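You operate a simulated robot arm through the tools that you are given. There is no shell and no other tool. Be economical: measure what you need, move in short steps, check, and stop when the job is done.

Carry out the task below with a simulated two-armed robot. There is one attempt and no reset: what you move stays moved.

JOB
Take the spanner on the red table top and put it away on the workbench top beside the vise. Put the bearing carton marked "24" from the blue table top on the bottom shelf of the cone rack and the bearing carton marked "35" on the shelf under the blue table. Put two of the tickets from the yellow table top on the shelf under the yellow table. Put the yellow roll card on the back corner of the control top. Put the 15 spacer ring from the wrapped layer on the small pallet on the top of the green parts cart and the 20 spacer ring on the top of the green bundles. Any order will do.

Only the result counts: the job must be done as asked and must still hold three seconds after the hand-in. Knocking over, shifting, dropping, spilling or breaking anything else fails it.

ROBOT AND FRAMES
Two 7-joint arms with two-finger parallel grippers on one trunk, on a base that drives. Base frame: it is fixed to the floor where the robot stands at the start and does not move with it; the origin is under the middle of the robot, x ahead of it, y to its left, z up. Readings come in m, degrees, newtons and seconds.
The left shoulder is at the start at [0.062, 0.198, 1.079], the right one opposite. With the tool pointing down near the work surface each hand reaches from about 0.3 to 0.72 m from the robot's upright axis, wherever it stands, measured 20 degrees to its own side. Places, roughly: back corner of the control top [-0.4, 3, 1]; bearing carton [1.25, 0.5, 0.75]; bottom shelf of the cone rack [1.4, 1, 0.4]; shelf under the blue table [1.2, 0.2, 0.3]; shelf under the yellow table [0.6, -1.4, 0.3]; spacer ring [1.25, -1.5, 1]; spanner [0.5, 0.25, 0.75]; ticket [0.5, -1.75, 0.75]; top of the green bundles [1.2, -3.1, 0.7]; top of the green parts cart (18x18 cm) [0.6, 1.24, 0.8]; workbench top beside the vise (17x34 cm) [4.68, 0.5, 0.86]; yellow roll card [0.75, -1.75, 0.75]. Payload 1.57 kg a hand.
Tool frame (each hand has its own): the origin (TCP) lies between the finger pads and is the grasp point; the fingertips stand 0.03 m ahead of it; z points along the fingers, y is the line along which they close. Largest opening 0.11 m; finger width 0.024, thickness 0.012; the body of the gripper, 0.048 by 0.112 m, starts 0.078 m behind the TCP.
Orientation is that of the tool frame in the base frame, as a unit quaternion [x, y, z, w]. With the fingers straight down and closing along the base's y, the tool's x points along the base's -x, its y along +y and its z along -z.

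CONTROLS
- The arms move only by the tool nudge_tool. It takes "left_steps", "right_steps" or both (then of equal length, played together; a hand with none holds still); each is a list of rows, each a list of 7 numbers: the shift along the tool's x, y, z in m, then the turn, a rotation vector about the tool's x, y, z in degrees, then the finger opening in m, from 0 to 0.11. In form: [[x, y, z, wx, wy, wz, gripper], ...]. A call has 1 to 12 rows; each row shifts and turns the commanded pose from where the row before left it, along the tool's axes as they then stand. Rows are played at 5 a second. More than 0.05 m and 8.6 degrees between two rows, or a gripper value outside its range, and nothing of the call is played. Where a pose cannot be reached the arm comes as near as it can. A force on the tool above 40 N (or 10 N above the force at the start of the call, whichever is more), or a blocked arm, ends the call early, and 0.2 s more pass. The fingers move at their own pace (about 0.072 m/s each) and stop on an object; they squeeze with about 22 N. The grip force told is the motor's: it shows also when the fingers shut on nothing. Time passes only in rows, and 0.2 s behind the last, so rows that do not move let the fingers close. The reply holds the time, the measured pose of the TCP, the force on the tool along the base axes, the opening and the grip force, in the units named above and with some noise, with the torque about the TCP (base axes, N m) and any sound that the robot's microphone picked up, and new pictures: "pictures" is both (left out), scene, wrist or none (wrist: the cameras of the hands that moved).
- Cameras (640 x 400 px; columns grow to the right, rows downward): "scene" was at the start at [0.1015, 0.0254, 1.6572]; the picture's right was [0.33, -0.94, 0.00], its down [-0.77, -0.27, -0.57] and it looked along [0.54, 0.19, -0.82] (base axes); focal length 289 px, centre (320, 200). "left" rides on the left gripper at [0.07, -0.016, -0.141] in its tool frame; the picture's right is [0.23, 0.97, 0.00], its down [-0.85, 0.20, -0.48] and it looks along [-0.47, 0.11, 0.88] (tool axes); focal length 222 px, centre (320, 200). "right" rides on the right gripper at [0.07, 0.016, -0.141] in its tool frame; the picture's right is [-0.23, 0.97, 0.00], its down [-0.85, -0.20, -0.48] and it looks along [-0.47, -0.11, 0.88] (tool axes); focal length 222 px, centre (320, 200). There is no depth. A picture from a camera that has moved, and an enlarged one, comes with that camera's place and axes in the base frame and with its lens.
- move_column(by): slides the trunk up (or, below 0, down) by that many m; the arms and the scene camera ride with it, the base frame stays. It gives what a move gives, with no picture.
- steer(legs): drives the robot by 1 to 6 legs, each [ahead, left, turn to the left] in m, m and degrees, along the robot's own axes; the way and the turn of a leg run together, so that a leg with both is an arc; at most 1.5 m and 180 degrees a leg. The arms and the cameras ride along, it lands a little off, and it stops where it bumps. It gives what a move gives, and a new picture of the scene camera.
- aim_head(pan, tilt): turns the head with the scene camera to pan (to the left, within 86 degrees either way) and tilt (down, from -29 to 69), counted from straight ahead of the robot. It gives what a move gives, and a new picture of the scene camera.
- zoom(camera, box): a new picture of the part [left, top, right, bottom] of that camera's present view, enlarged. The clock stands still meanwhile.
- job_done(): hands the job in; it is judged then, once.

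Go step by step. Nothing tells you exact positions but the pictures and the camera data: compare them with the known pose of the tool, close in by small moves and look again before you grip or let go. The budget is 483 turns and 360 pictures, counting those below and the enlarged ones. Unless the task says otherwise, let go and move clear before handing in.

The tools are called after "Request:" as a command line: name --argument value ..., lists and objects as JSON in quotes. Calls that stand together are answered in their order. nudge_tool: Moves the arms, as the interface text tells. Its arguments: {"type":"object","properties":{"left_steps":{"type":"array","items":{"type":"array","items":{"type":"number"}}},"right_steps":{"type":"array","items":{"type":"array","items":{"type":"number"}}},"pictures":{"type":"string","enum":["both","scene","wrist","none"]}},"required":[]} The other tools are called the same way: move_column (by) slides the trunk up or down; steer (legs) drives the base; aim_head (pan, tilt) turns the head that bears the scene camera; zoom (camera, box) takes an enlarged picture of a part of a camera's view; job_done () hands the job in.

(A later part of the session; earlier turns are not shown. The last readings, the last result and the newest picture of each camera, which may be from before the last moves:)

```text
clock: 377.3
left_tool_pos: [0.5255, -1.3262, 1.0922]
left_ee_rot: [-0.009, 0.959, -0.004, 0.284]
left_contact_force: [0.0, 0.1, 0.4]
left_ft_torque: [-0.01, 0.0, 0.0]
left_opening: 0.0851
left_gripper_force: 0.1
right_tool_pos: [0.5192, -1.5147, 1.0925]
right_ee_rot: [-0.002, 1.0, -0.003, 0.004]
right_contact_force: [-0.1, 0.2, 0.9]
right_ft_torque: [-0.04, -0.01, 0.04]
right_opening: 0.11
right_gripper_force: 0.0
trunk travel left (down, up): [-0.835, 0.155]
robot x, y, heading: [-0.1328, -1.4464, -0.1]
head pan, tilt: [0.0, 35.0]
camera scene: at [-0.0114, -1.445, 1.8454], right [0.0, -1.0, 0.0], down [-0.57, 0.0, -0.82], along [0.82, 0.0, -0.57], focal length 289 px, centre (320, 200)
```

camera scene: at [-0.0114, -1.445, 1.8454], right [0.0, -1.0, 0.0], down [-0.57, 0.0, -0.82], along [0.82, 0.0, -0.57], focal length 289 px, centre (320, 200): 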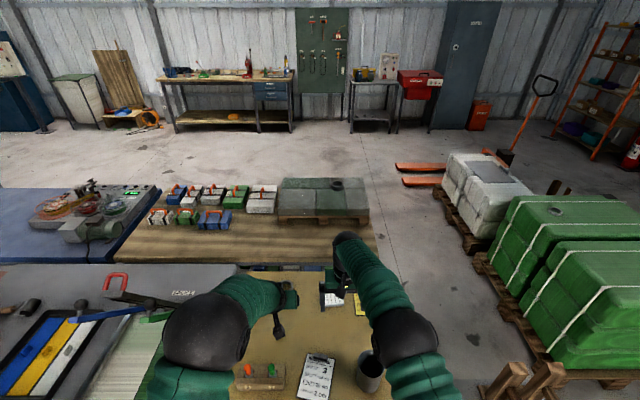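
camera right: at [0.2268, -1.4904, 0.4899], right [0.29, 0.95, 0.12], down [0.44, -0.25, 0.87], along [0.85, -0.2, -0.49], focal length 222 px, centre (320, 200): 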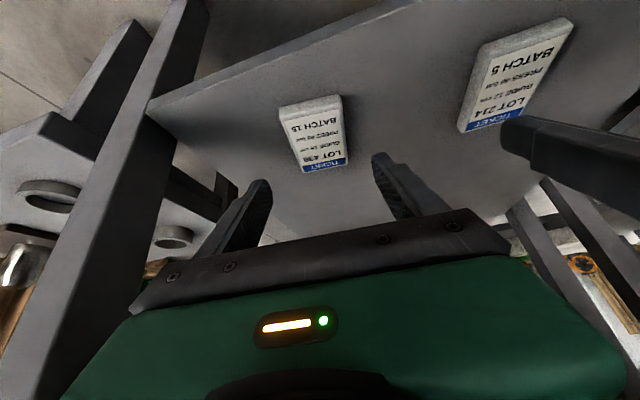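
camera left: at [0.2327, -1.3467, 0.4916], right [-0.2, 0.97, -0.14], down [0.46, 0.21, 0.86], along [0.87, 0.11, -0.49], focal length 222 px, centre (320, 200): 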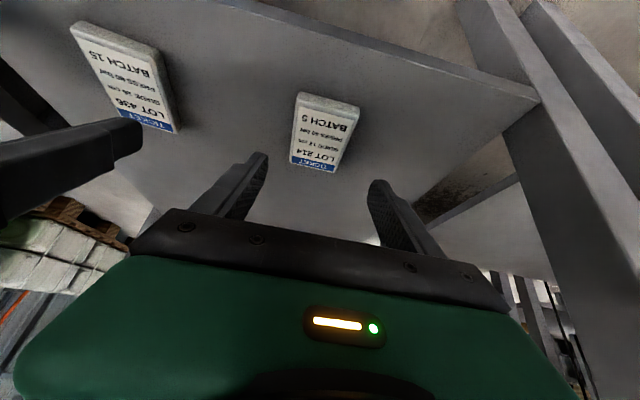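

Request:
nudge_tool --left_steps '[[0.0415, 0, -0.026, 0, 0, 0, 0.085], [0.0415, 0, -0.026, 0, 0, 0, 0.085], [0.0415, 0, -0.026, 0, 0, 0, 0.085], [0.0415, 0, -0.026, 0, 0, 0, 0.085]]' --right_steps '[[-0.03, -0.03, 0, 0, 0, 0, 0.11], [-0.03, -0.03, 0, 0, 0, 0, 0.11], [0, -0.03, 0, 0, 0, 0, 0.11], [0, -0.03, 0, 0, 0, 0, 0.11]]' --pictures "none"

Request:
steer --legs '[[0.06, 0, 0]]'

Request:
move_column --by -0.06

Request:
aim_head --pan -10 --tilt 55

Request:
nudge_tool --right_steps '[[0, 0, 0.02, 0, 0, 0, 0.11], [0, 0, 0, 0, 0, 0, 0.11]]' --pictures "wrist"

```text
clock: 378.3
left_tool_pos: [0.3265, -1.3289, 1.0934]
left_ee_rot: [-0.009, 0.959, -0.004, 0.284]
left_contact_force: [0.4, -0.8, 0.5]
left_ft_torque: [-0.01, -0.01, -0.03]
left_opening: 0.0851
left_gripper_force: 0.0
right_tool_pos: [0.5512, -1.6239, 1.0915]
right_ee_rot: [-0.002, 1.0, 0.0, 0.004]
right_contact_force: [-0.2, 0.1, -0.5]
right_ft_torque: [0.02, -0.01, -0.02]
right_opening: 0.11
right_gripper_force: 0.1
right hand out of reach, approached as far as the arm can: row 2
trunk travel left (down, up): [-0.835, 0.155]
robot x, y, heading: [-0.1343, -1.4476, -0.1]
head pan, tilt: [0.0, 35.0]
```

```text
clock: 379.3
left_tool_pos: [0.379, -1.3276, 1.0985]
left_ee_rot: [-0.008, 0.958, -0.003, 0.288]
left_contact_force: [0.2, 0.3, -0.3]
left_ft_torque: [0.05, -0.08, -0.03]
left_opening: 0.085
left_gripper_force: 0.1
right_tool_pos: [0.6014, -1.6252, 1.0977]
right_ee_rot: [-0.001, 1.0, -0.001, 0.01]
right_contact_force: [-0.9, 0.8, 1.1]
right_ft_torque: [0.0, -0.11, 0.0]
right_opening: 0.1103
right_gripper_force: 0.1
trunk travel left (down, up): [-0.835, 0.155]
robot x, y, heading: [-0.0686, -1.4437, -0.2]
head pan, tilt: [0.0, 35.0]
camera scene: at [0.034, -1.4461, 1.8466], right [0.0, -1.0, 0.0], down [-0.57, 0.0, -0.82], along [0.82, 0.0, -0.57], focal length 289 px, centre (320, 200)
```

scene: 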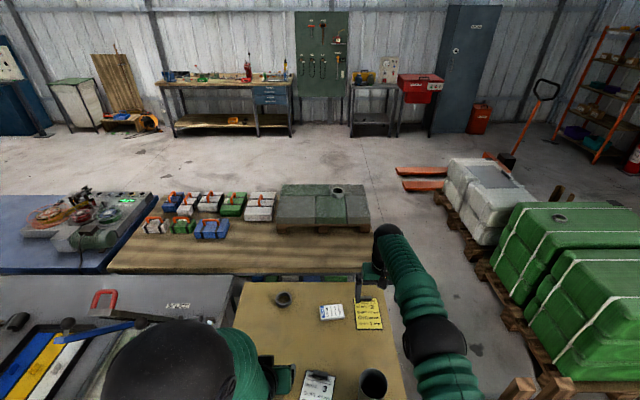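

```text
clock: 380.3
left_tool_pos: [0.3905, -1.3288, 1.0331]
left_ee_rot: [-0.008, 0.959, -0.004, 0.283]
left_contact_force: [-0.3, 0.0, 1.0]
left_ft_torque: [0.0, -0.01, 0.0]
left_opening: 0.0851
left_gripper_force: 0.1
right_tool_pos: [0.6147, -1.6248, 1.0312]
right_ee_rot: [-0.002, 1.0, -0.001, 0.003]
right_contact_force: [1.0, 0.0, -0.4]
right_ft_torque: [0.01, 0.05, -0.01]
right_opening: 0.1097
right_gripper_force: 0.2
trunk travel left (down, up): [-0.775, 0.215]
robot x, y, heading: [-0.0736, -1.4421, 0.0]
head pan, tilt: [0.0, 35.0]
```

```text
clock: 381.1
left_tool_pos: [0.3876, -1.3291, 1.0349]
left_ee_rot: [-0.008, 0.959, -0.005, 0.284]
left_contact_force: [0.5, -0.7, 0.7]
left_ft_torque: [-0.03, 0.0, -0.01]
left_opening: 0.0849
left_gripper_force: 0.0
right_tool_pos: [0.612, -1.6248, 1.033]
right_ee_rot: [-0.001, 1.0, -0.001, 0.005]
right_contact_force: [0.6, 0.6, -0.3]
right_ft_torque: [-0.01, 0.03, 0.02]
right_opening: 0.1098
right_gripper_force: 0.0
trunk travel left (down, up): [-0.775, 0.215]
robot x, y, heading: [-0.0711, -1.4455, -0.1]
head pan, tilt: [-10.0, 55.0]
camera scene: at [0.0348, -1.4587, 1.7571], right [-0.17, -0.98, 0.0], down [-0.81, 0.14, -0.57], along [0.56, -0.1, -0.82], focal length 289 px, centre (320, 200)
```

scene: 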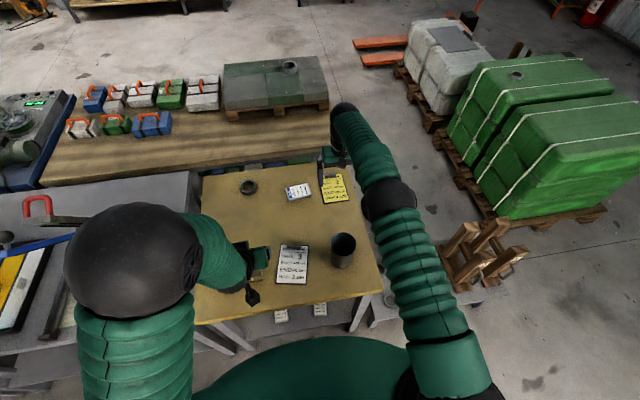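

```text
clock: 381.7
left_tool_pos: [0.3883, -1.3301, 1.0341]
left_ee_rot: [-0.008, 0.959, -0.005, 0.283]
left_contact_force: [0.8, 0.0, -0.1]
left_ft_torque: [0.01, 0.01, 0.01]
left_opening: 0.0849
left_gripper_force: 0.2
right_tool_pos: [0.6119, -1.6243, 1.0118]
right_ee_rot: [-0.001, 1.0, -0.001, 0.004]
right_contact_force: [-0.3, 0.4, -1.1]
right_ft_torque: [-0.02, 0.0, 0.01]
right_opening: 0.1102
right_gripper_force: 0.0
trunk travel left (down, up): [-0.775, 0.215]
robot x, y, heading: [-0.0708, -1.4449, 0.2]
head pan, tilt: [-10.0, 55.0]
camera right: at [0.54, -1.6097, 1.1518], right [0.22, 0.97, 0.0], down [0.85, -0.2, 0.49], along [0.47, -0.11, -0.87], focal length 222 px, centre (320, 200)
```

right: 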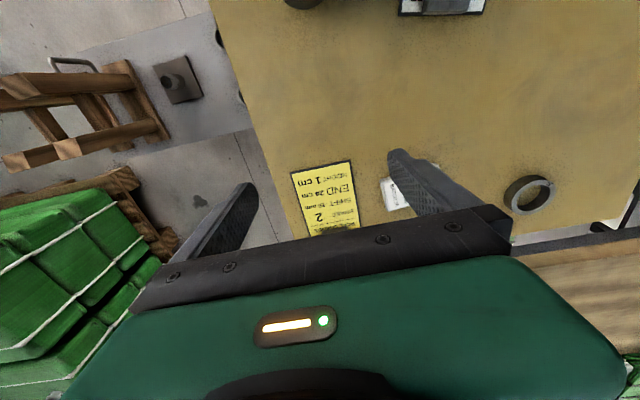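

The card's near edge is at x≈0.667, y −1.69…−1.59 (10 cm wide). Its clip at the far edge (x≈0.80) is beyond reach, so I plan to straddle the card's sides near its front and slide it closer. I creep in and tilt 20°.

Request:
steer --legs '[[0.04, 0, 0]]'

Request:
nudge_tool --right_steps '[[0, -0.008, 0, 0, -7, 0, 0.11], [0, -0.006, 0, 0, -7, 0, 0.11], [0, 0, 0, 0, -6, 0, 0.11], [0, 0, 0.04, 0, 0, 0, 0.11], [0, 0, 0.04, 0, 0, 0, 0.11], [0, 0, 0, 0, 0, 0, 0.11]]' --pictures "both"

Request:
zoom --camera "scene" --box '[260, 120, 420, 220]'

```text
clock: 382.6
left_tool_pos: [0.4185, -1.3287, 1.0382]
left_ee_rot: [-0.008, 0.957, -0.004, 0.289]
left_contact_force: [-0.2, -0.2, 0.1]
left_ft_torque: [-0.02, -0.04, 0.07]
left_opening: 0.085
left_gripper_force: 0.0
right_tool_pos: [0.6425, -1.6251, 1.019]
right_ee_rot: [-0.002, 1.0, -0.001, 0.008]
right_contact_force: [-1.0, 0.3, 1.0]
right_ft_torque: [-0.02, -0.12, 0.01]
right_opening: 0.1102
right_gripper_force: 0.0
trunk travel left (down, up): [-0.775, 0.215]
robot x, y, heading: [-0.0279, -1.4443, -0.1]
head pan, tilt: [-10.0, 55.0]
camera scene: at [0.0596, -1.4587, 1.758], right [-0.18, -0.98, 0.0], down [-0.8, 0.14, -0.58], along [0.57, -0.1, -0.82], focal length 289 px, centre (320, 200)
```

scene: 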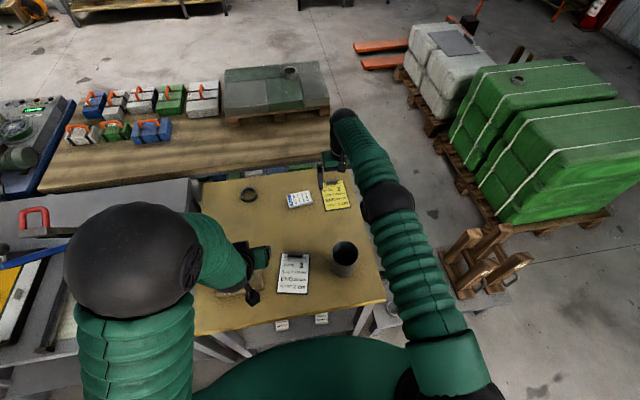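

```text
clock: 384.0
left_tool_pos: [0.4237, -1.3306, 1.0347]
left_ee_rot: [-0.008, 0.958, -0.004, 0.286]
left_contact_force: [0.4, 0.6, -0.4]
left_ft_torque: [0.01, 0.01, 0.01]
left_opening: 0.085
left_gripper_force: 0.0
right_tool_pos: [0.6776, -1.6416, 0.9405]
right_ee_rot: [-0.001, 0.984, -0.001, 0.18]
right_contact_force: [0.2, 0.3, 0.4]
right_ft_torque: [0.01, 0.01, -0.01]
right_opening: 0.11
right_gripper_force: 0.0
trunk travel left (down, up): [-0.775, 0.215]
robot x, y, heading: [-0.0306, -1.4448, -0.2]
head pan, tilt: [-10.0, 55.0]
camera scene: at [0.0713, -1.4592, 1.7572], right [-0.18, -0.98, 0.0], down [-0.81, 0.14, -0.57], along [0.56, -0.1, -0.82], focal length 289 px, centre (320, 200)
camera right: at [0.5608, -1.6258, 1.0471], right [0.21, 0.97, 0.08], down [0.63, -0.2, 0.75], along [0.75, -0.11, -0.66], focal length 222 px, centre (320, 200)
```

scene: 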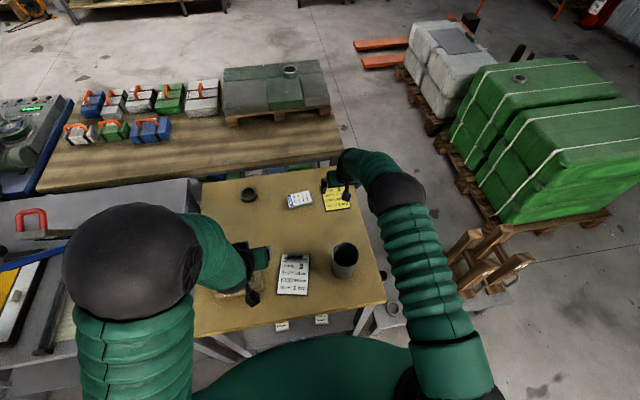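
right: 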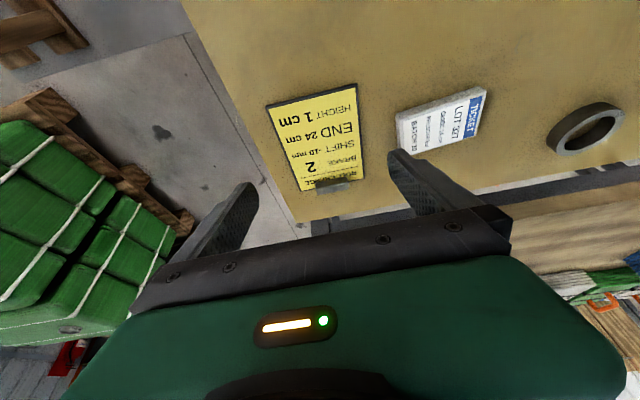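

```text
4.00 times, centred on (340, 170) of scene
camera zoom: at [0.0713, -1.4592, 1.7572], right [-0.18, -0.98, 0.0], down [-0.81, 0.14, -0.57], along [0.56, -0.1, -0.82], focal length 1156 px, centre (240, 320)
```

zoom: 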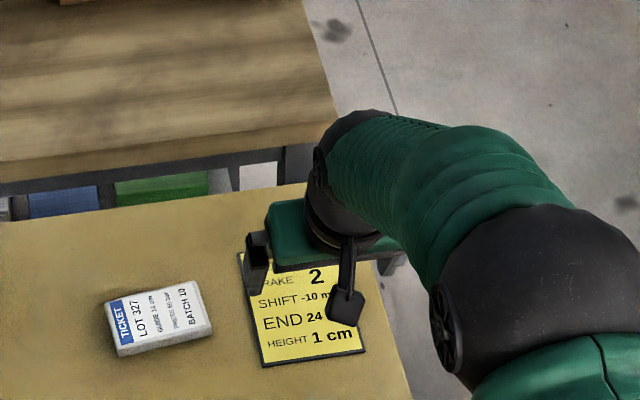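

The arm passes clear of the cup. I try tilting more to see whether the clip itself (≈(0.80,−1.637)) is reachable.

Request:
nudge_tool --right_steps '[[0, 0, 0, 0, -8.3, 0, 0.08], [0, 0, 0, 0, -8.3, 0, 0.08], [0, 0, 0, 0, -8.3, 0, 0.08], [-0.021, 0.003, 0.021, 0, 0, 0, 0.08], [-0.021, 0, 0.021, 0, 0, 0, 0.08], [-0.021, 0, 0.021, 0, 0, 0, 0.08], [0, 0, 0, 0, 0, 0, 0.08]]' --pictures "both"

Request:
zoom --camera "scene" --box '[260, 120, 420, 220]'

```text
clock: 385.6
left_tool_pos: [0.4244, -1.3298, 1.0351]
left_ee_rot: [-0.008, 0.959, -0.004, 0.285]
left_contact_force: [-0.1, 0.2, 1.1]
left_ft_torque: [-0.01, 0.01, -0.01]
left_opening: 0.0849
left_gripper_force: 0.1
right_tool_pos: [0.7679, -1.6361, 0.9406]
right_ee_rot: [-0.001, 0.922, -0.001, 0.387]
right_contact_force: [-0.7, -0.3, 0.5]
right_ft_torque: [0.01, -0.01, 0.06]
right_opening: 0.08
right_gripper_force: 0.1
trunk travel left (down, up): [-0.775, 0.215]
robot x, y, heading: [-0.0295, -1.4459, 0.1]
head pan, tilt: [-10.0, 55.0]
camera scene: at [0.0741, -1.4589, 1.757], right [-0.18, -0.98, 0.0], down [-0.81, 0.14, -0.57], along [0.56, -0.1, -0.82], focal length 289 px, centre (320, 200)
camera right: at [0.6175, -1.6212, 0.989], right [0.16, 0.97, 0.16], down [0.26, -0.2, 0.95], along [0.95, -0.11, -0.28], focal length 222 px, centre (320, 200)
```

scene: 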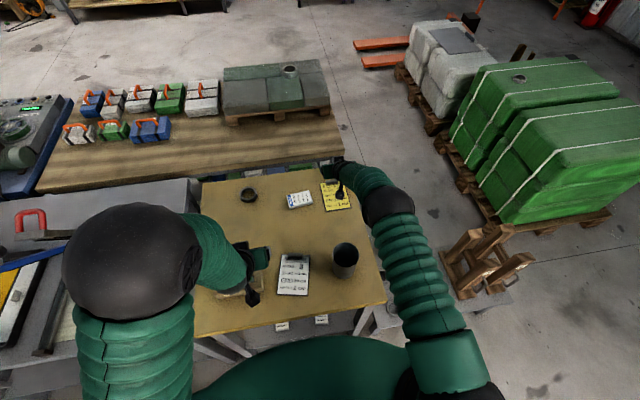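
right: 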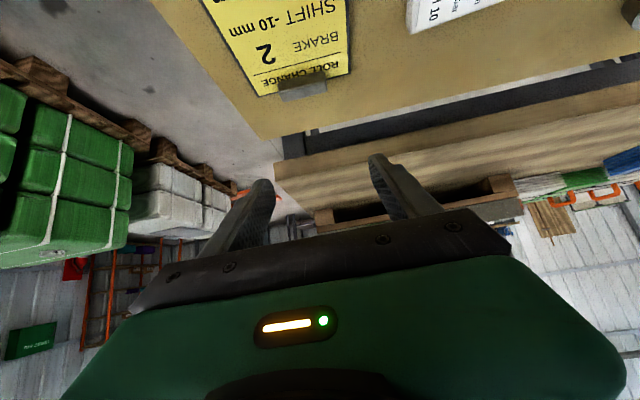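

```text
4.00 times, centred on (340, 170) of scene
camera zoom: at [0.0741, -1.4589, 1.757], right [-0.18, -0.98, 0.0], down [-0.81, 0.14, -0.57], along [0.56, -0.1, -0.82], focal length 1156 px, centre (240, 320)
```

zoom: 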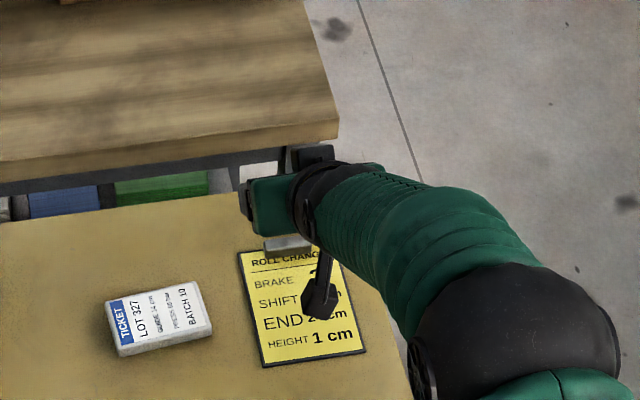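

The clip is reachable at (0.796, −1.638). I lower toward it.

Request:
nudge_tool --right_steps '[[0.022, -0.001, 0.026, 0, 0, 0, 0.08], [0.022, -0.001, 0.026, 0, 0, 0, 0.08], [0.01, 0, 0.012, 0, 0, 0, 0.08], [0, 0, 0, 0, 0, 0, 0.08]]' --pictures "wrist"

Request:
zoom --camera "scene" --box '[280, 130, 400, 205]'

```text
clock: 386.6
left_tool_pos: [0.426, -1.3293, 1.0347]
left_ee_rot: [-0.008, 0.958, -0.005, 0.285]
left_contact_force: [-0.2, 0.5, -0.4]
left_ft_torque: [0.01, 0.01, 0.0]
left_opening: 0.085
left_gripper_force: 0.1
right_tool_pos: [0.7744, -1.6368, 0.854]
right_ee_rot: [-0.002, 0.922, 0.0, 0.386]
right_contact_force: [0.7, 0.8, 0.7]
right_ft_torque: [-0.02, 0.04, -0.01]
right_opening: 0.08
right_gripper_force: 0.1
trunk travel left (down, up): [-0.775, 0.215]
robot x, y, heading: [-0.0312, -1.4433, -0.3]
head pan, tilt: [-10.0, 55.0]
camera right: at [0.6239, -1.6214, 0.9024], right [0.16, 0.97, 0.16], down [0.26, -0.2, 0.95], along [0.95, -0.11, -0.28], focal length 222 px, centre (320, 200)
```

right: 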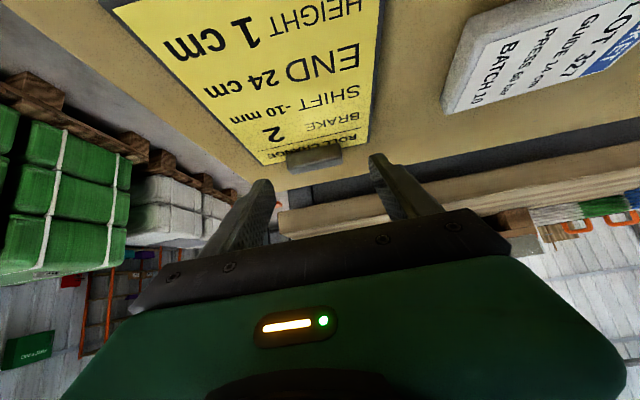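

```text
5.33 times, centred on (340, 168) of scene
camera zoom: at [0.0739, -1.4587, 1.757], right [-0.18, -0.98, 0.0], down [-0.81, 0.14, -0.57], along [0.56, -0.1, -0.82], focal length 1542 px, centre (213, 373)
```

zoom: 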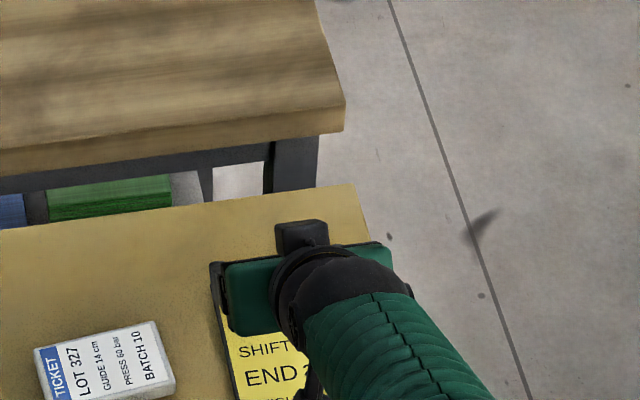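

Request:
nudge_tool --right_steps '[[0.005, -0.003, 0.009, 0, 0, 0, 0.08], [0.0035, 0, 0.0055, 0, 0, 0, 0.08], [0, 0, 0, 0, 0, 0, 0.08]]' --pictures "wrist"

Request:
zoom --camera "right" --box '[220, 100, 420, 225]'

```text
clock: 387.4
left_tool_pos: [0.4247, -1.3305, 1.0342]
left_ee_rot: [-0.008, 0.959, -0.004, 0.285]
left_contact_force: [0.5, 0.4, 0.1]
left_ft_torque: [0.04, 0.0, 0.03]
left_opening: 0.0849
left_gripper_force: 0.1
right_tool_pos: [0.7731, -1.6342, 0.8503]
right_ee_rot: [-0.003, 0.922, 0.0, 0.387]
right_contact_force: [-0.7, 0.7, -0.8]
right_ft_torque: [0.02, 0.0, 0.0]
right_opening: 0.0801
right_gripper_force: 0.1
right hand out of reach, approached as far as the arm can: row 1, 2
trunk travel left (down, up): [-0.775, 0.215]
robot x, y, heading: [-0.0329, -1.4452, -0.2]
head pan, tilt: [-10.0, 55.0]
camera right: at [0.6226, -1.6195, 0.8984], right [0.16, 0.97, 0.16], down [0.26, -0.2, 0.95], along [0.95, -0.11, -0.28], focal length 222 px, centre (320, 200)
```

right: 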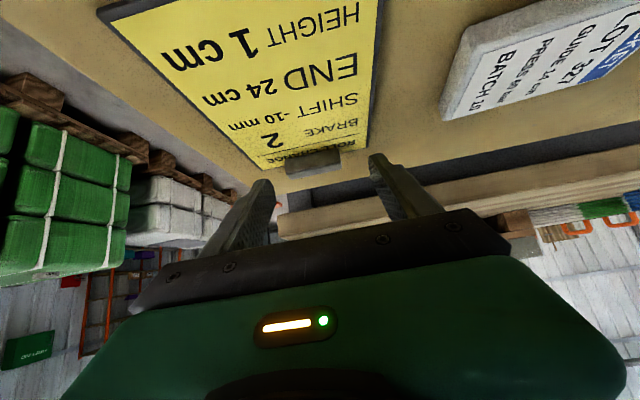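

```text
3.20 times, centred on (320, 162) of right
camera zoom: at [0.6226, -1.6195, 0.8984], right [0.16, 0.97, 0.16], down [0.26, -0.2, 0.95], along [0.95, -0.11, -0.28], focal length 711 px, centre (320, 320)
```

zoom: 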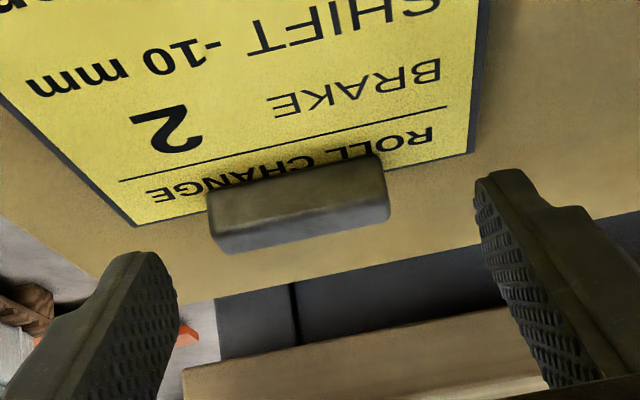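

Request:
nudge_tool --right_steps '[[-0.025, -0.003, -0.0245, 0, 0, 0, 0.08], [-0.018, 0, -0.0175, 0, 0, 0, 0.08], [0, 0, 0, 0, 0, 0, 0.08]]' --pictures "none"

Request:
move_column --by -0.06

Request:
nudge_tool --right_steps '[[0, 0, 0, 0, 0, 0, 0.08]]' --pictures "both"

```text
clock: 388.2
left_tool_pos: [0.426, -1.3296, 1.0336]
left_ee_rot: [-0.008, 0.958, -0.005, 0.285]
left_contact_force: [-0.5, 0.8, -0.1]
left_ft_torque: [-0.01, -0.02, -0.01]
left_opening: 0.0848
left_gripper_force: 0.0
right_tool_pos: [0.773, -1.637, 0.9101]
right_ee_rot: [-0.002, 0.922, 0.0, 0.387]
right_contact_force: [0.3, 0.2, -0.8]
right_ft_torque: [0.04, 0.03, 0.04]
right_opening: 0.08
right_gripper_force: 0.1
trunk travel left (down, up): [-0.775, 0.215]
robot x, y, heading: [-0.0317, -1.4479, 0.1]
head pan, tilt: [-10.0, 55.0]
```

```text
clock: 389.2
left_tool_pos: [0.424, -1.3299, 0.9756]
left_ee_rot: [-0.008, 0.959, -0.005, 0.285]
left_contact_force: [-0.4, -0.3, 0.5]
left_ft_torque: [0.0, -0.02, -0.02]
left_opening: 0.085
left_gripper_force: 0.0
right_tool_pos: [0.7722, -1.6372, 0.8505]
right_ee_rot: [-0.001, 0.922, -0.001, 0.387]
right_contact_force: [0.6, 0.0, -0.4]
right_ft_torque: [0.03, -0.02, 0.01]
right_opening: 0.0799
right_gripper_force: 0.0
trunk travel left (down, up): [-0.715, 0.275]
robot x, y, heading: [-0.0282, -1.4462, 0.0]
head pan, tilt: [-10.0, 55.0]
```

```text
clock: 389.6
left_tool_pos: [0.4259, -1.3301, 0.975]
left_ee_rot: [-0.008, 0.959, -0.005, 0.285]
left_contact_force: [0.3, -0.3, -0.2]
left_ft_torque: [0.03, -0.01, -0.03]
left_opening: 0.085
left_gripper_force: 0.1
right_tool_pos: [0.7722, -1.6369, 0.8498]
right_ee_rot: [-0.001, 0.922, -0.002, 0.387]
right_contact_force: [0.2, 0.1, 0.4]
right_ft_torque: [0.05, -0.02, 0.0]
right_opening: 0.0799
right_gripper_force: 0.0
trunk travel left (down, up): [-0.715, 0.275]
robot x, y, heading: [-0.027, -1.4446, -0.1]
head pan, tilt: [-10.0, 55.0]
camera scene: at [0.0744, -1.4588, 1.6969], right [-0.18, -0.98, 0.0], down [-0.81, 0.14, -0.57], along [0.56, -0.1, -0.82], focal length 289 px, centre (320, 200)
camera right: at [0.6216, -1.6219, 0.8978], right [0.16, 0.97, 0.16], down [0.26, -0.2, 0.95], along [0.95, -0.11, -0.28], focal length 222 px, centre (320, 200)
```

scene: 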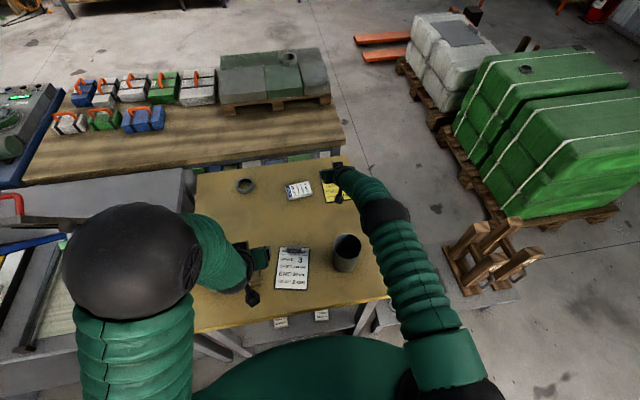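
right: 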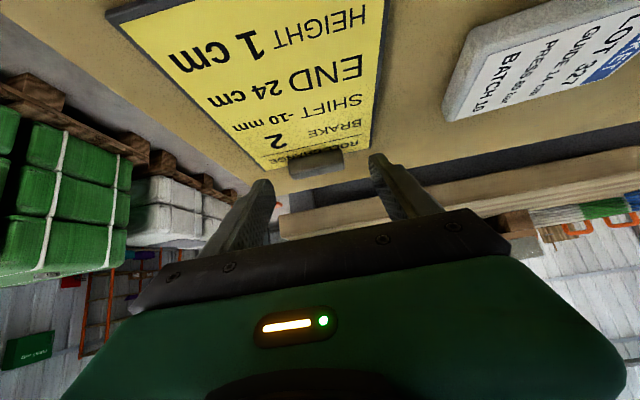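

Request:
nudge_tool --right_steps '[[0.005, -0.001, 0.005, 0, 0, 0, 0.08], [0.0035, 0, 0.0035, 0, 0, 0, 0.08], [0, 0, 0, 0, 0, 0, 0.08]]' --pictures "wrist"

Request:
zoom --camera "right" --box '[220, 100, 420, 225]'

```text
clock: 390.4
left_tool_pos: [0.4249, -1.3296, 0.9744]
left_ee_rot: [-0.008, 0.958, -0.004, 0.285]
left_contact_force: [0.6, 0.1, -0.2]
left_ft_torque: [0.03, 0.02, 0.01]
left_opening: 0.0851
left_gripper_force: 0.1
right_tool_pos: [0.7713, -1.6378, 0.8379]
right_ee_rot: [-0.002, 0.922, -0.001, 0.387]
right_contact_force: [-0.5, 1.0, 0.1]
right_ft_torque: [0.03, 0.0, 0.01]
right_opening: 0.08
right_gripper_force: 0.1
trunk travel left (down, up): [-0.715, 0.275]
robot x, y, heading: [-0.0289, -1.4428, 0.0]
head pan, tilt: [-10.0, 55.0]
camera right: at [0.6209, -1.6226, 0.8862], right [0.16, 0.97, 0.16], down [0.26, -0.2, 0.95], along [0.95, -0.11, -0.28], focal length 222 px, centre (320, 200)
```

right: 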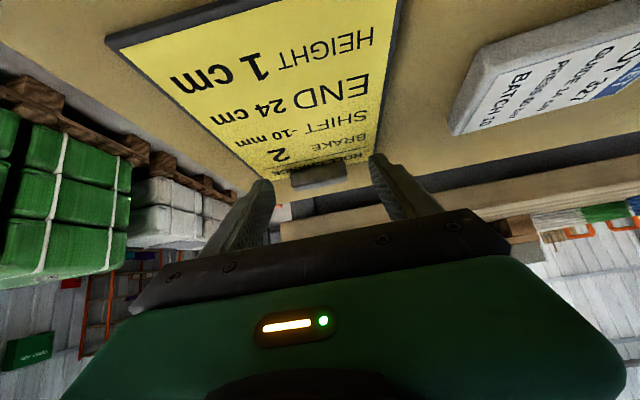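

```text
3.20 times, centred on (320, 162) of right
camera zoom: at [0.6209, -1.6226, 0.8862], right [0.16, 0.97, 0.16], down [0.26, -0.2, 0.95], along [0.95, -0.11, -0.28], focal length 711 px, centre (320, 320)
```

zoom: 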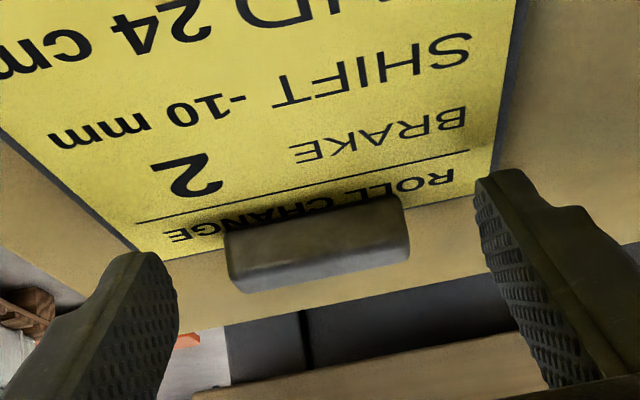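

Request:
nudge_tool --right_steps '[[-0.007, -0.001, 0.01, 0, 0, 0, 0.08], [0, 0, 0, 0, 0, 0, 0.08]]' --pictures "none"

Request:
zoom --camera "right" --box '[220, 100, 420, 225]'

```text
clock: 391.0
left_tool_pos: [0.4254, -1.3295, 0.9761]
left_ee_rot: [-0.008, 0.959, -0.004, 0.285]
left_contact_force: [0.5, 0.9, -0.3]
left_ft_torque: [0.0, 0.01, 0.04]
left_opening: 0.0849
left_gripper_force: 0.1
right_tool_pos: [0.7826, -1.6384, 0.8362]
right_ee_rot: [-0.002, 0.922, -0.001, 0.387]
right_contact_force: [0.6, 0.2, -0.3]
right_ft_torque: [0.02, 0.01, 0.01]
right_opening: 0.0802
right_gripper_force: 0.0
trunk travel left (down, up): [-0.715, 0.275]
robot x, y, heading: [-0.0314, -1.4446, -0.1]
head pan, tilt: [-10.0, 55.0]
```

```text
3.20 times, centred on (320, 162) of right
camera zoom: at [0.6332, -1.6231, 0.8838], right [0.16, 0.97, 0.16], down [0.26, -0.2, 0.95], along [0.95, -0.11, -0.28], focal length 711 px, centre (320, 320)
```

zoom: 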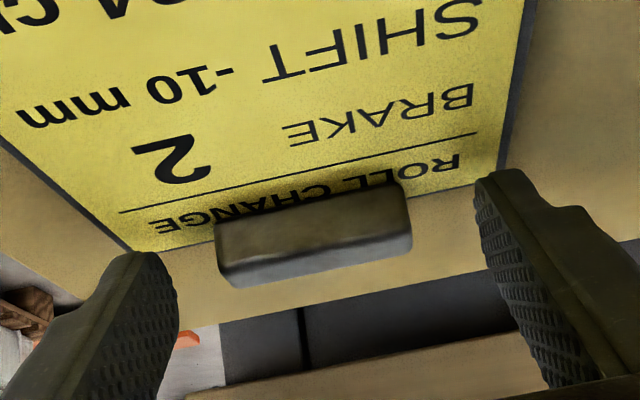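

Request:
nudge_tool --right_steps '[[0, 0, 0, 0, 0, 0, 0.06], [0, 0, 0, 0, 0, 0, 0.04], [0, 0, 0, 0, 0, 0, 0.035], [0, 0, 0, 0, 0, 0, 0.035]]' --pictures "wrist"

Request:
zoom --camera "right" --box '[220, 100, 420, 225]'

```text
clock: 392.0
left_tool_pos: [0.4262, -1.3298, 0.9755]
left_ee_rot: [-0.008, 0.959, -0.004, 0.285]
left_contact_force: [0.2, -0.3, 0.3]
left_ft_torque: [-0.03, -0.01, -0.01]
left_opening: 0.0847
left_gripper_force: 0.0
right_tool_pos: [0.7842, -1.6386, 0.835]
right_ee_rot: [-0.002, 0.922, -0.001, 0.387]
right_contact_force: [0.7, -0.4, -0.4]
right_ft_torque: [-0.02, -0.07, 0.02]
right_opening: 0.049
right_gripper_force: 22.0
trunk travel left (down, up): [-0.715, 0.275]
robot x, y, heading: [-0.0305, -1.444, 0.0]
head pan, tilt: [-10.0, 55.0]
camera right: at [0.6333, -1.623, 0.8837], right [0.16, 0.97, 0.16], down [0.26, -0.2, 0.95], along [0.95, -0.11, -0.28], focal length 222 px, centre (320, 200)
```

right: 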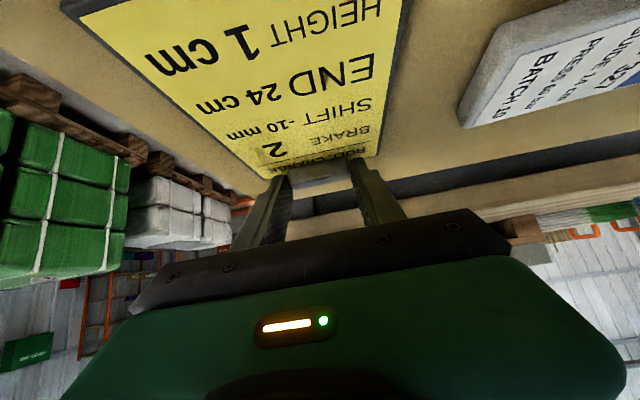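

```text
3.20 times, centred on (320, 162) of right
camera zoom: at [0.6333, -1.623, 0.8837], right [0.16, 0.97, 0.16], down [0.26, -0.2, 0.95], along [0.95, -0.11, -0.28], focal length 711 px, centre (320, 320)
```

zoom: 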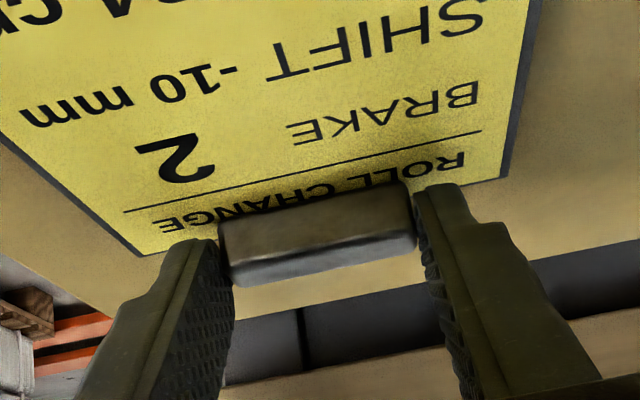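

Request:
nudge_tool --right_steps '[[0, 0, 0, 0, 0, 0, 0.065], [-0.0057, 0, 0.0065, 0, 0, 0, 0.065], [0, 0, 0, 0, 0, 0, 0.0], [0, 0, 0, 0, 0, 0, 0.0], [0, 0, 0, 0, 0, 0, 0.0]]' --pictures "none"

Request:
zoom --camera "right" --box '[220, 100, 420, 225]'

```text
clock: 393.2
left_tool_pos: [0.4254, -1.3296, 0.9751]
left_ee_rot: [-0.008, 0.959, -0.004, 0.285]
left_contact_force: [-0.5, 0.2, -1.1]
left_ft_torque: [-0.03, -0.01, -0.01]
left_opening: 0.085
left_gripper_force: 0.1
right_tool_pos: [0.7867, -1.6368, 0.8367]
right_ee_rot: [-0.002, 0.922, 0.0, 0.387]
right_contact_force: [-0.7, 0.3, 0.0]
right_ft_torque: [-0.02, 0.06, -0.01]
right_opening: 0.0493
right_gripper_force: 22.1
right hand out of reach, approached as far as the arm can: row 2
trunk travel left (down, up): [-0.715, 0.275]
robot x, y, heading: [-0.0323, -1.4453, 0.0]
head pan, tilt: [-10.0, 55.0]
```

```text
3.20 times, centred on (320, 162) of right
camera zoom: at [0.6367, -1.622, 0.8846], right [0.16, 0.97, 0.16], down [0.26, -0.2, 0.95], along [0.95, -0.11, -0.28], focal length 711 px, centre (320, 320)
```

zoom: 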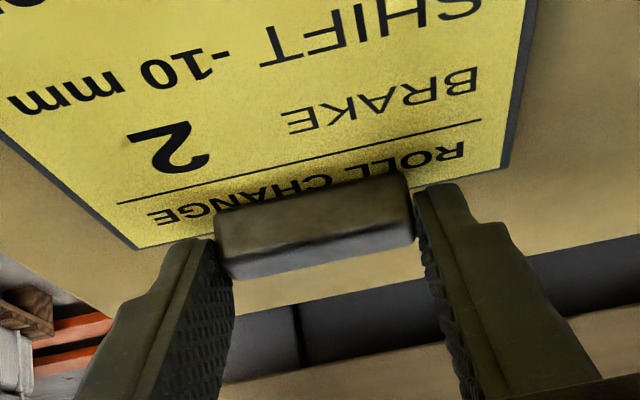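

Request:
nudge_tool --right_steps '[[-0.007, 0, -0.007, 0, 0, 0, 0], [-0.014, 0, -0.014, 0, 0, 0, 0], [0, 0, 0, 0, 0, 0, 0]]' --pictures "both"

Request:
zoom --camera "scene" --box '[280, 130, 400, 205]'

```text
clock: 394.0
left_tool_pos: [0.4266, -1.3286, 0.9741]
left_ee_rot: [-0.007, 0.959, -0.005, 0.285]
left_contact_force: [0.0, -0.5, -0.1]
left_ft_torque: [0.01, -0.02, 0.0]
left_opening: 0.0848
left_gripper_force: 0.0
right_tool_pos: [0.7852, -1.6377, 0.8674]
right_ee_rot: [-0.002, 0.922, -0.001, 0.387]
right_contact_force: [0.2, -0.2, -0.9]
right_ft_torque: [-0.01, -0.01, 0.05]
right_opening: 0.0491
right_gripper_force: 21.6
trunk travel left (down, up): [-0.715, 0.275]
robot x, y, heading: [-0.0275, -1.4433, -0.2]
head pan, tilt: [-10.0, 55.0]
camera scene: at [0.0747, -1.4588, 1.6969], right [-0.18, -0.98, 0.0], down [-0.81, 0.14, -0.57], along [0.56, -0.1, -0.82], focal length 289 px, centre (320, 200)
camera right: at [0.6354, -1.6213, 0.9161], right [0.16, 0.97, 0.16], down [0.26, -0.2, 0.95], along [0.95, -0.11, -0.28], focal length 222 px, centre (320, 200)
```

scene: 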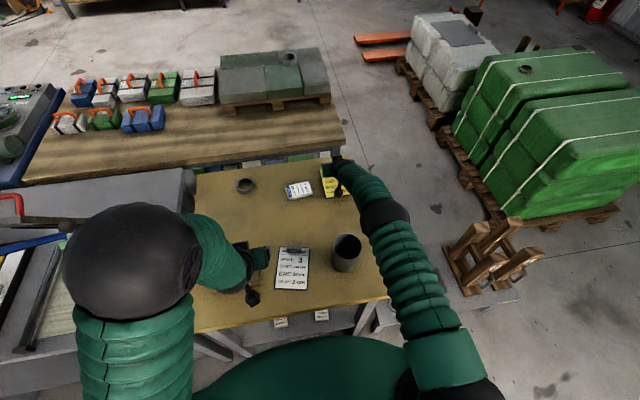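
right: 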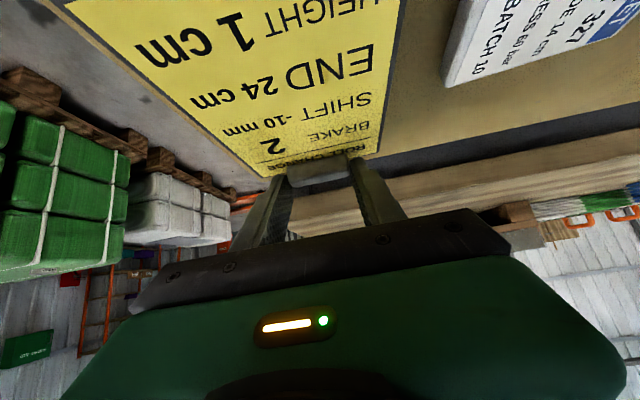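

```text
5.33 times, centred on (340, 168) of scene
camera zoom: at [0.0747, -1.4588, 1.6969], right [-0.18, -0.98, 0.0], down [-0.81, 0.14, -0.57], along [0.56, -0.1, -0.82], focal length 1542 px, centre (213, 373)
```

zoom: 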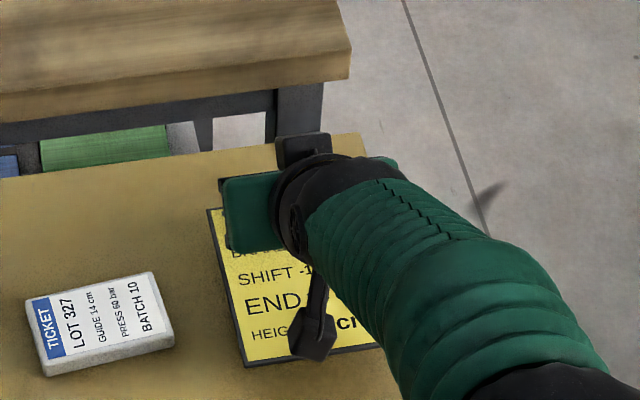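

Request:
nudge_tool --right_steps '[[-0.028, 0, -0.028, 0, 0, 0, 0], [-0.028, 0, -0.028, 0, 0, 0, 0], [-0.028, 0, -0.028, 0, 0, 0, 0], [0.025, 0, -0.025, 0, 0, 0, 0], [0, 0, 0, 0, 0, 0, 0]]' --pictures "both"

Request:
zoom --camera "scene" --box '[280, 130, 440, 230]'

```text
clock: 395.2
left_tool_pos: [0.4257, -1.3304, 0.9744]
left_ee_rot: [-0.008, 0.959, -0.005, 0.284]
left_contact_force: [0.1, 0.4, -0.7]
left_ft_torque: [-0.02, 0.02, -0.01]
left_opening: 0.0851
left_gripper_force: 0.1
right_tool_pos: [0.7473, -1.6347, 0.9857]
right_ee_rot: [-0.002, 0.922, 0.0, 0.387]
right_contact_force: [1.0, 0.1, -0.3]
right_ft_torque: [-0.02, -0.02, -0.01]
right_opening: 0.0495
right_gripper_force: 21.9
trunk travel left (down, up): [-0.715, 0.275]
robot x, y, heading: [-0.0332, -1.4471, -0.1]
head pan, tilt: [-10.0, 55.0]
camera scene: at [0.0746, -1.4587, 1.6969], right [-0.18, -0.98, 0.0], down [-0.81, 0.14, -0.57], along [0.56, -0.1, -0.82], focal length 289 px, centre (320, 200)
camera right: at [0.5967, -1.6191, 1.0332], right [0.16, 0.97, 0.16], down [0.26, -0.2, 0.95], along [0.95, -0.11, -0.28], focal length 222 px, centre (320, 200)
```

scene: 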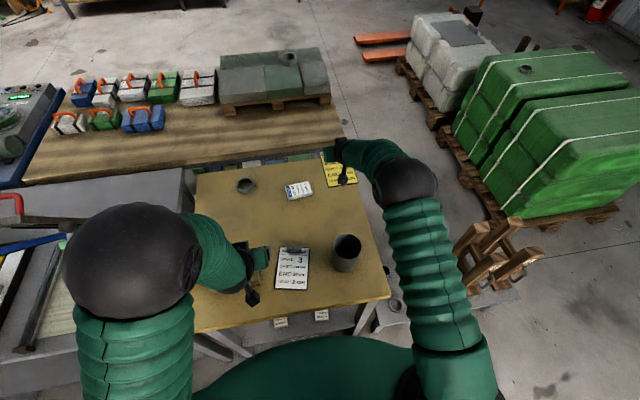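
right: 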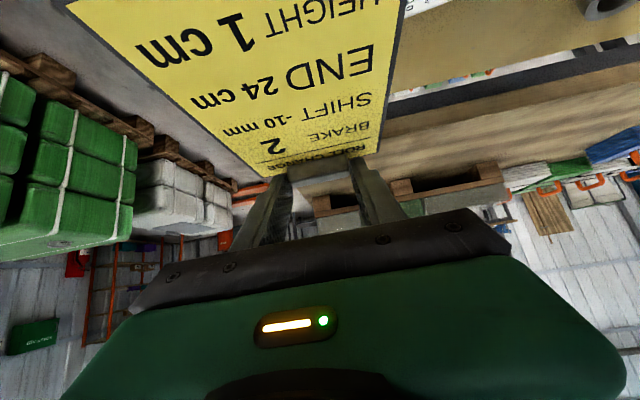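

```text
4.00 times, centred on (360, 180) of scene
camera zoom: at [0.0746, -1.4587, 1.6969], right [-0.18, -0.98, 0.0], down [-0.81, 0.14, -0.57], along [0.56, -0.1, -0.82], focal length 1156 px, centre (160, 280)
```

zoom: 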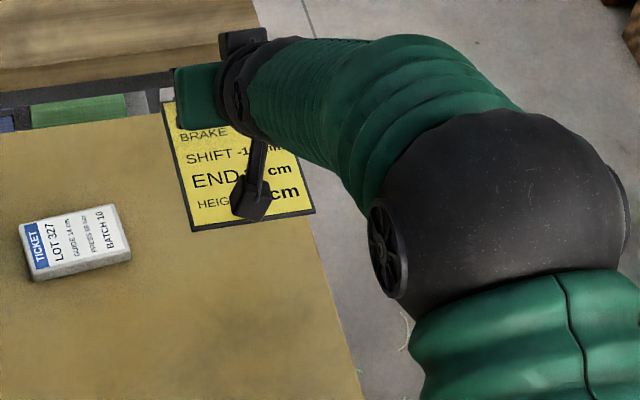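

The card is held firmly. I retract both hands and raise them for travel.

Request:
nudge_tool --left_steps '[[-0.0218, 0, -0.0335, 0, 0, 0, 0.085], [-0.0218, 0, -0.0335, 0, 0, 0, 0.085], [0, 0, 0, 0, 0, 0, 0.085], [0, 0, 0, 0, 0, 0, 0.085], [0, 0, 0, 0, 0, 0, 0.085], [0, 0, 0, 0, 0, 0, 0.085], [0, 0, 0, 0, 0, 0, 0.085]]' --right_steps '[[-0.025, 0, -0.025, 0, 0, 0, 0], [-0.025, 0, -0.025, 0, 0, 0, 0], [0.0292, 0, -0.0297, 0, 0, 0, 0], [0.0292, 0, -0.0297, 0, 0, 0, 0], [0.0292, 0, -0.0297, 0, 0, 0, 0], [0.0292, 0, -0.0297, 0, 0, 0, 0], [0.0292, 0, -0.0297, 0, 0, 0, 0]]' --pictures "none"

Request:
steer --legs '[[-0.17, 0, 0], [0, 1.3, 0]]'

```text
clock: 396.8
left_tool_pos: [0.4226, -1.329, 1.0561]
left_ee_rot: [-0.008, 0.958, -0.005, 0.285]
left_contact_force: [-0.2, 0.4, -0.1]
left_ft_torque: [0.0, -0.01, 0.0]
left_opening: 0.0848
left_gripper_force: 0.1
right_tool_pos: [0.5392, -1.6373, 1.0577]
right_ee_rot: [-0.002, 0.922, -0.001, 0.387]
right_contact_force: [0.0, 0.3, -0.5]
right_ft_torque: [0.02, -0.06, 0.01]
right_opening: 0.0494
right_gripper_force: 22.0
trunk travel left (down, up): [-0.715, 0.275]
robot x, y, heading: [-0.031, -1.447, -0.3]
head pan, tilt: [-10.0, 55.0]
```

```text
clock: 404.3
left_tool_pos: [0.2334, -0.0359, 1.056]
left_ee_rot: [-0.02, 0.959, 0.0, 0.284]
left_contact_force: [0.2, 0.6, 0.0]
left_ft_torque: [0.03, 0.02, 0.02]
left_opening: 0.085
left_gripper_force: 0.1
right_tool_pos: [0.3593, -0.3391, 1.0561]
right_ee_rot: [-0.014, 0.922, 0.005, 0.387]
right_contact_force: [0.5, 0.1, -0.8]
right_ft_torque: [0.0, -0.02, 0.05]
right_opening: 0.0494
right_gripper_force: 22.6
trunk travel left (down, up): [-0.715, 0.275]
robot x, y, heading: [-0.2238, -0.1629, 1.2]
head pan, tilt: [-10.0, 55.0]
camera scene: at [-0.1138, -0.1751, 1.697], right [-0.15, -0.99, 0.0], down [-0.81, 0.12, -0.57], along [0.57, -0.08, -0.82], focal length 289 px, centre (320, 200)
```

scene: 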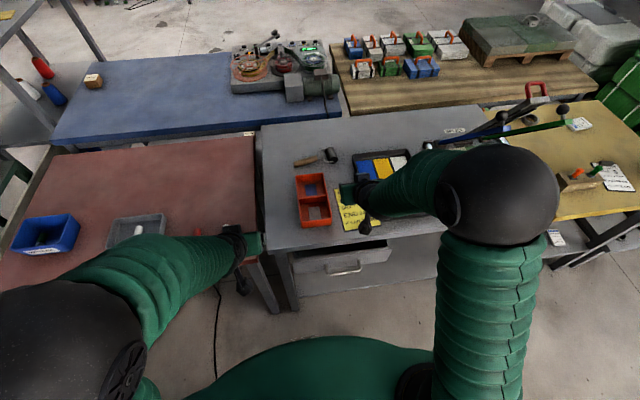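

Request:
steer --legs '[[0, 0.6, -1.2], [-0.3, 0.1, 0], [0, 0.75, 0], [0, 0, 90]]'

Request:
aim_head --pan -5 --tilt 35

```text
clock: 417.1
left_tool_pos: [-0.6863, 1.7633, 1.0549]
left_ee_rot: [0.69, -0.666, -0.2, -0.202]
left_contact_force: [-0.3, 1.2, 0.1]
left_ft_torque: [0.03, -0.02, 0.05]
left_opening: 0.0852
left_gripper_force: 0.0
right_tool_pos: [-0.3796, 1.8849, 1.0558]
right_ee_rot: [0.658, -0.645, -0.276, -0.273]
right_contact_force: [-0.3, 0.0, -1.1]
right_ft_torque: [0.04, 0.03, -0.01]
right_opening: 0.0491
right_gripper_force: 22.0
trunk travel left (down, up): [-0.715, 0.275]
robot x, y, heading: [-0.5593, 1.3059, 91.2]
head pan, tilt: [-10.0, 55.0]
camera scene: at [-0.5493, 1.4153, 1.697], right [0.99, -0.16, 0.0], down [-0.13, -0.81, -0.57], along [0.09, 0.56, -0.82], focal length 289 px, centre (320, 200)
```

scene: 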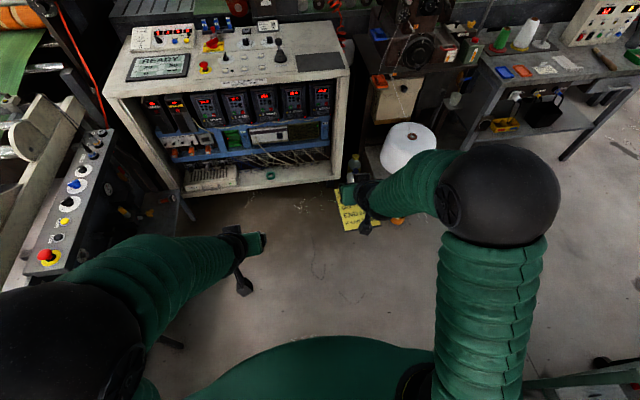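

```text
clock: 417.9
left_tool_pos: [-0.6858, 1.7626, 1.0557]
left_ee_rot: [0.689, -0.666, -0.201, -0.203]
left_contact_force: [0.2, 0.1, -0.4]
left_ft_torque: [-0.01, -0.03, -0.03]
left_opening: 0.0853
left_gripper_force: 0.1
right_tool_pos: [-0.3796, 1.8859, 1.0566]
right_ee_rot: [0.659, -0.645, -0.276, -0.272]
right_contact_force: [0.5, 0.4, -0.8]
right_ft_torque: [0.04, 0.02, 0.01]
right_opening: 0.0493
right_gripper_force: 21.9
trunk travel left (down, up): [-0.715, 0.275]
robot x, y, heading: [-0.5592, 1.3118, 90.9]
head pan, tilt: [-5.0, 35.0]
camera scene: at [-0.5545, 1.432, 1.7252], right [1.0, -0.07, 0.0], down [-0.04, -0.57, -0.82], along [0.06, 0.82, -0.58], focal length 289 px, centre (320, 200)
```

scene: 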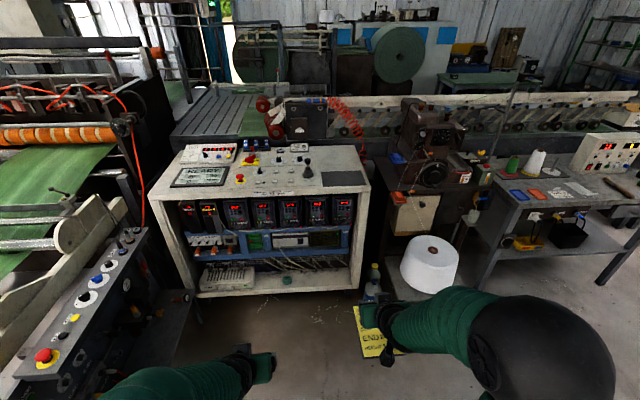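

Request:
zoom --camera "scene" --box '[140, 120, 400, 282]'

```text
2.46 times, centred on (270, 201) of scene
camera zoom: at [-0.5545, 1.432, 1.7252], right [1.0, -0.07, 0.0], down [-0.04, -0.57, -0.82], along [0.06, 0.82, -0.58], focal length 712 px, centre (443, 198)
```

zoom: 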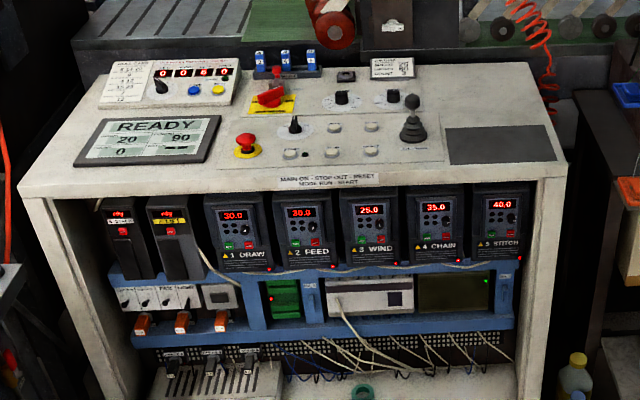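

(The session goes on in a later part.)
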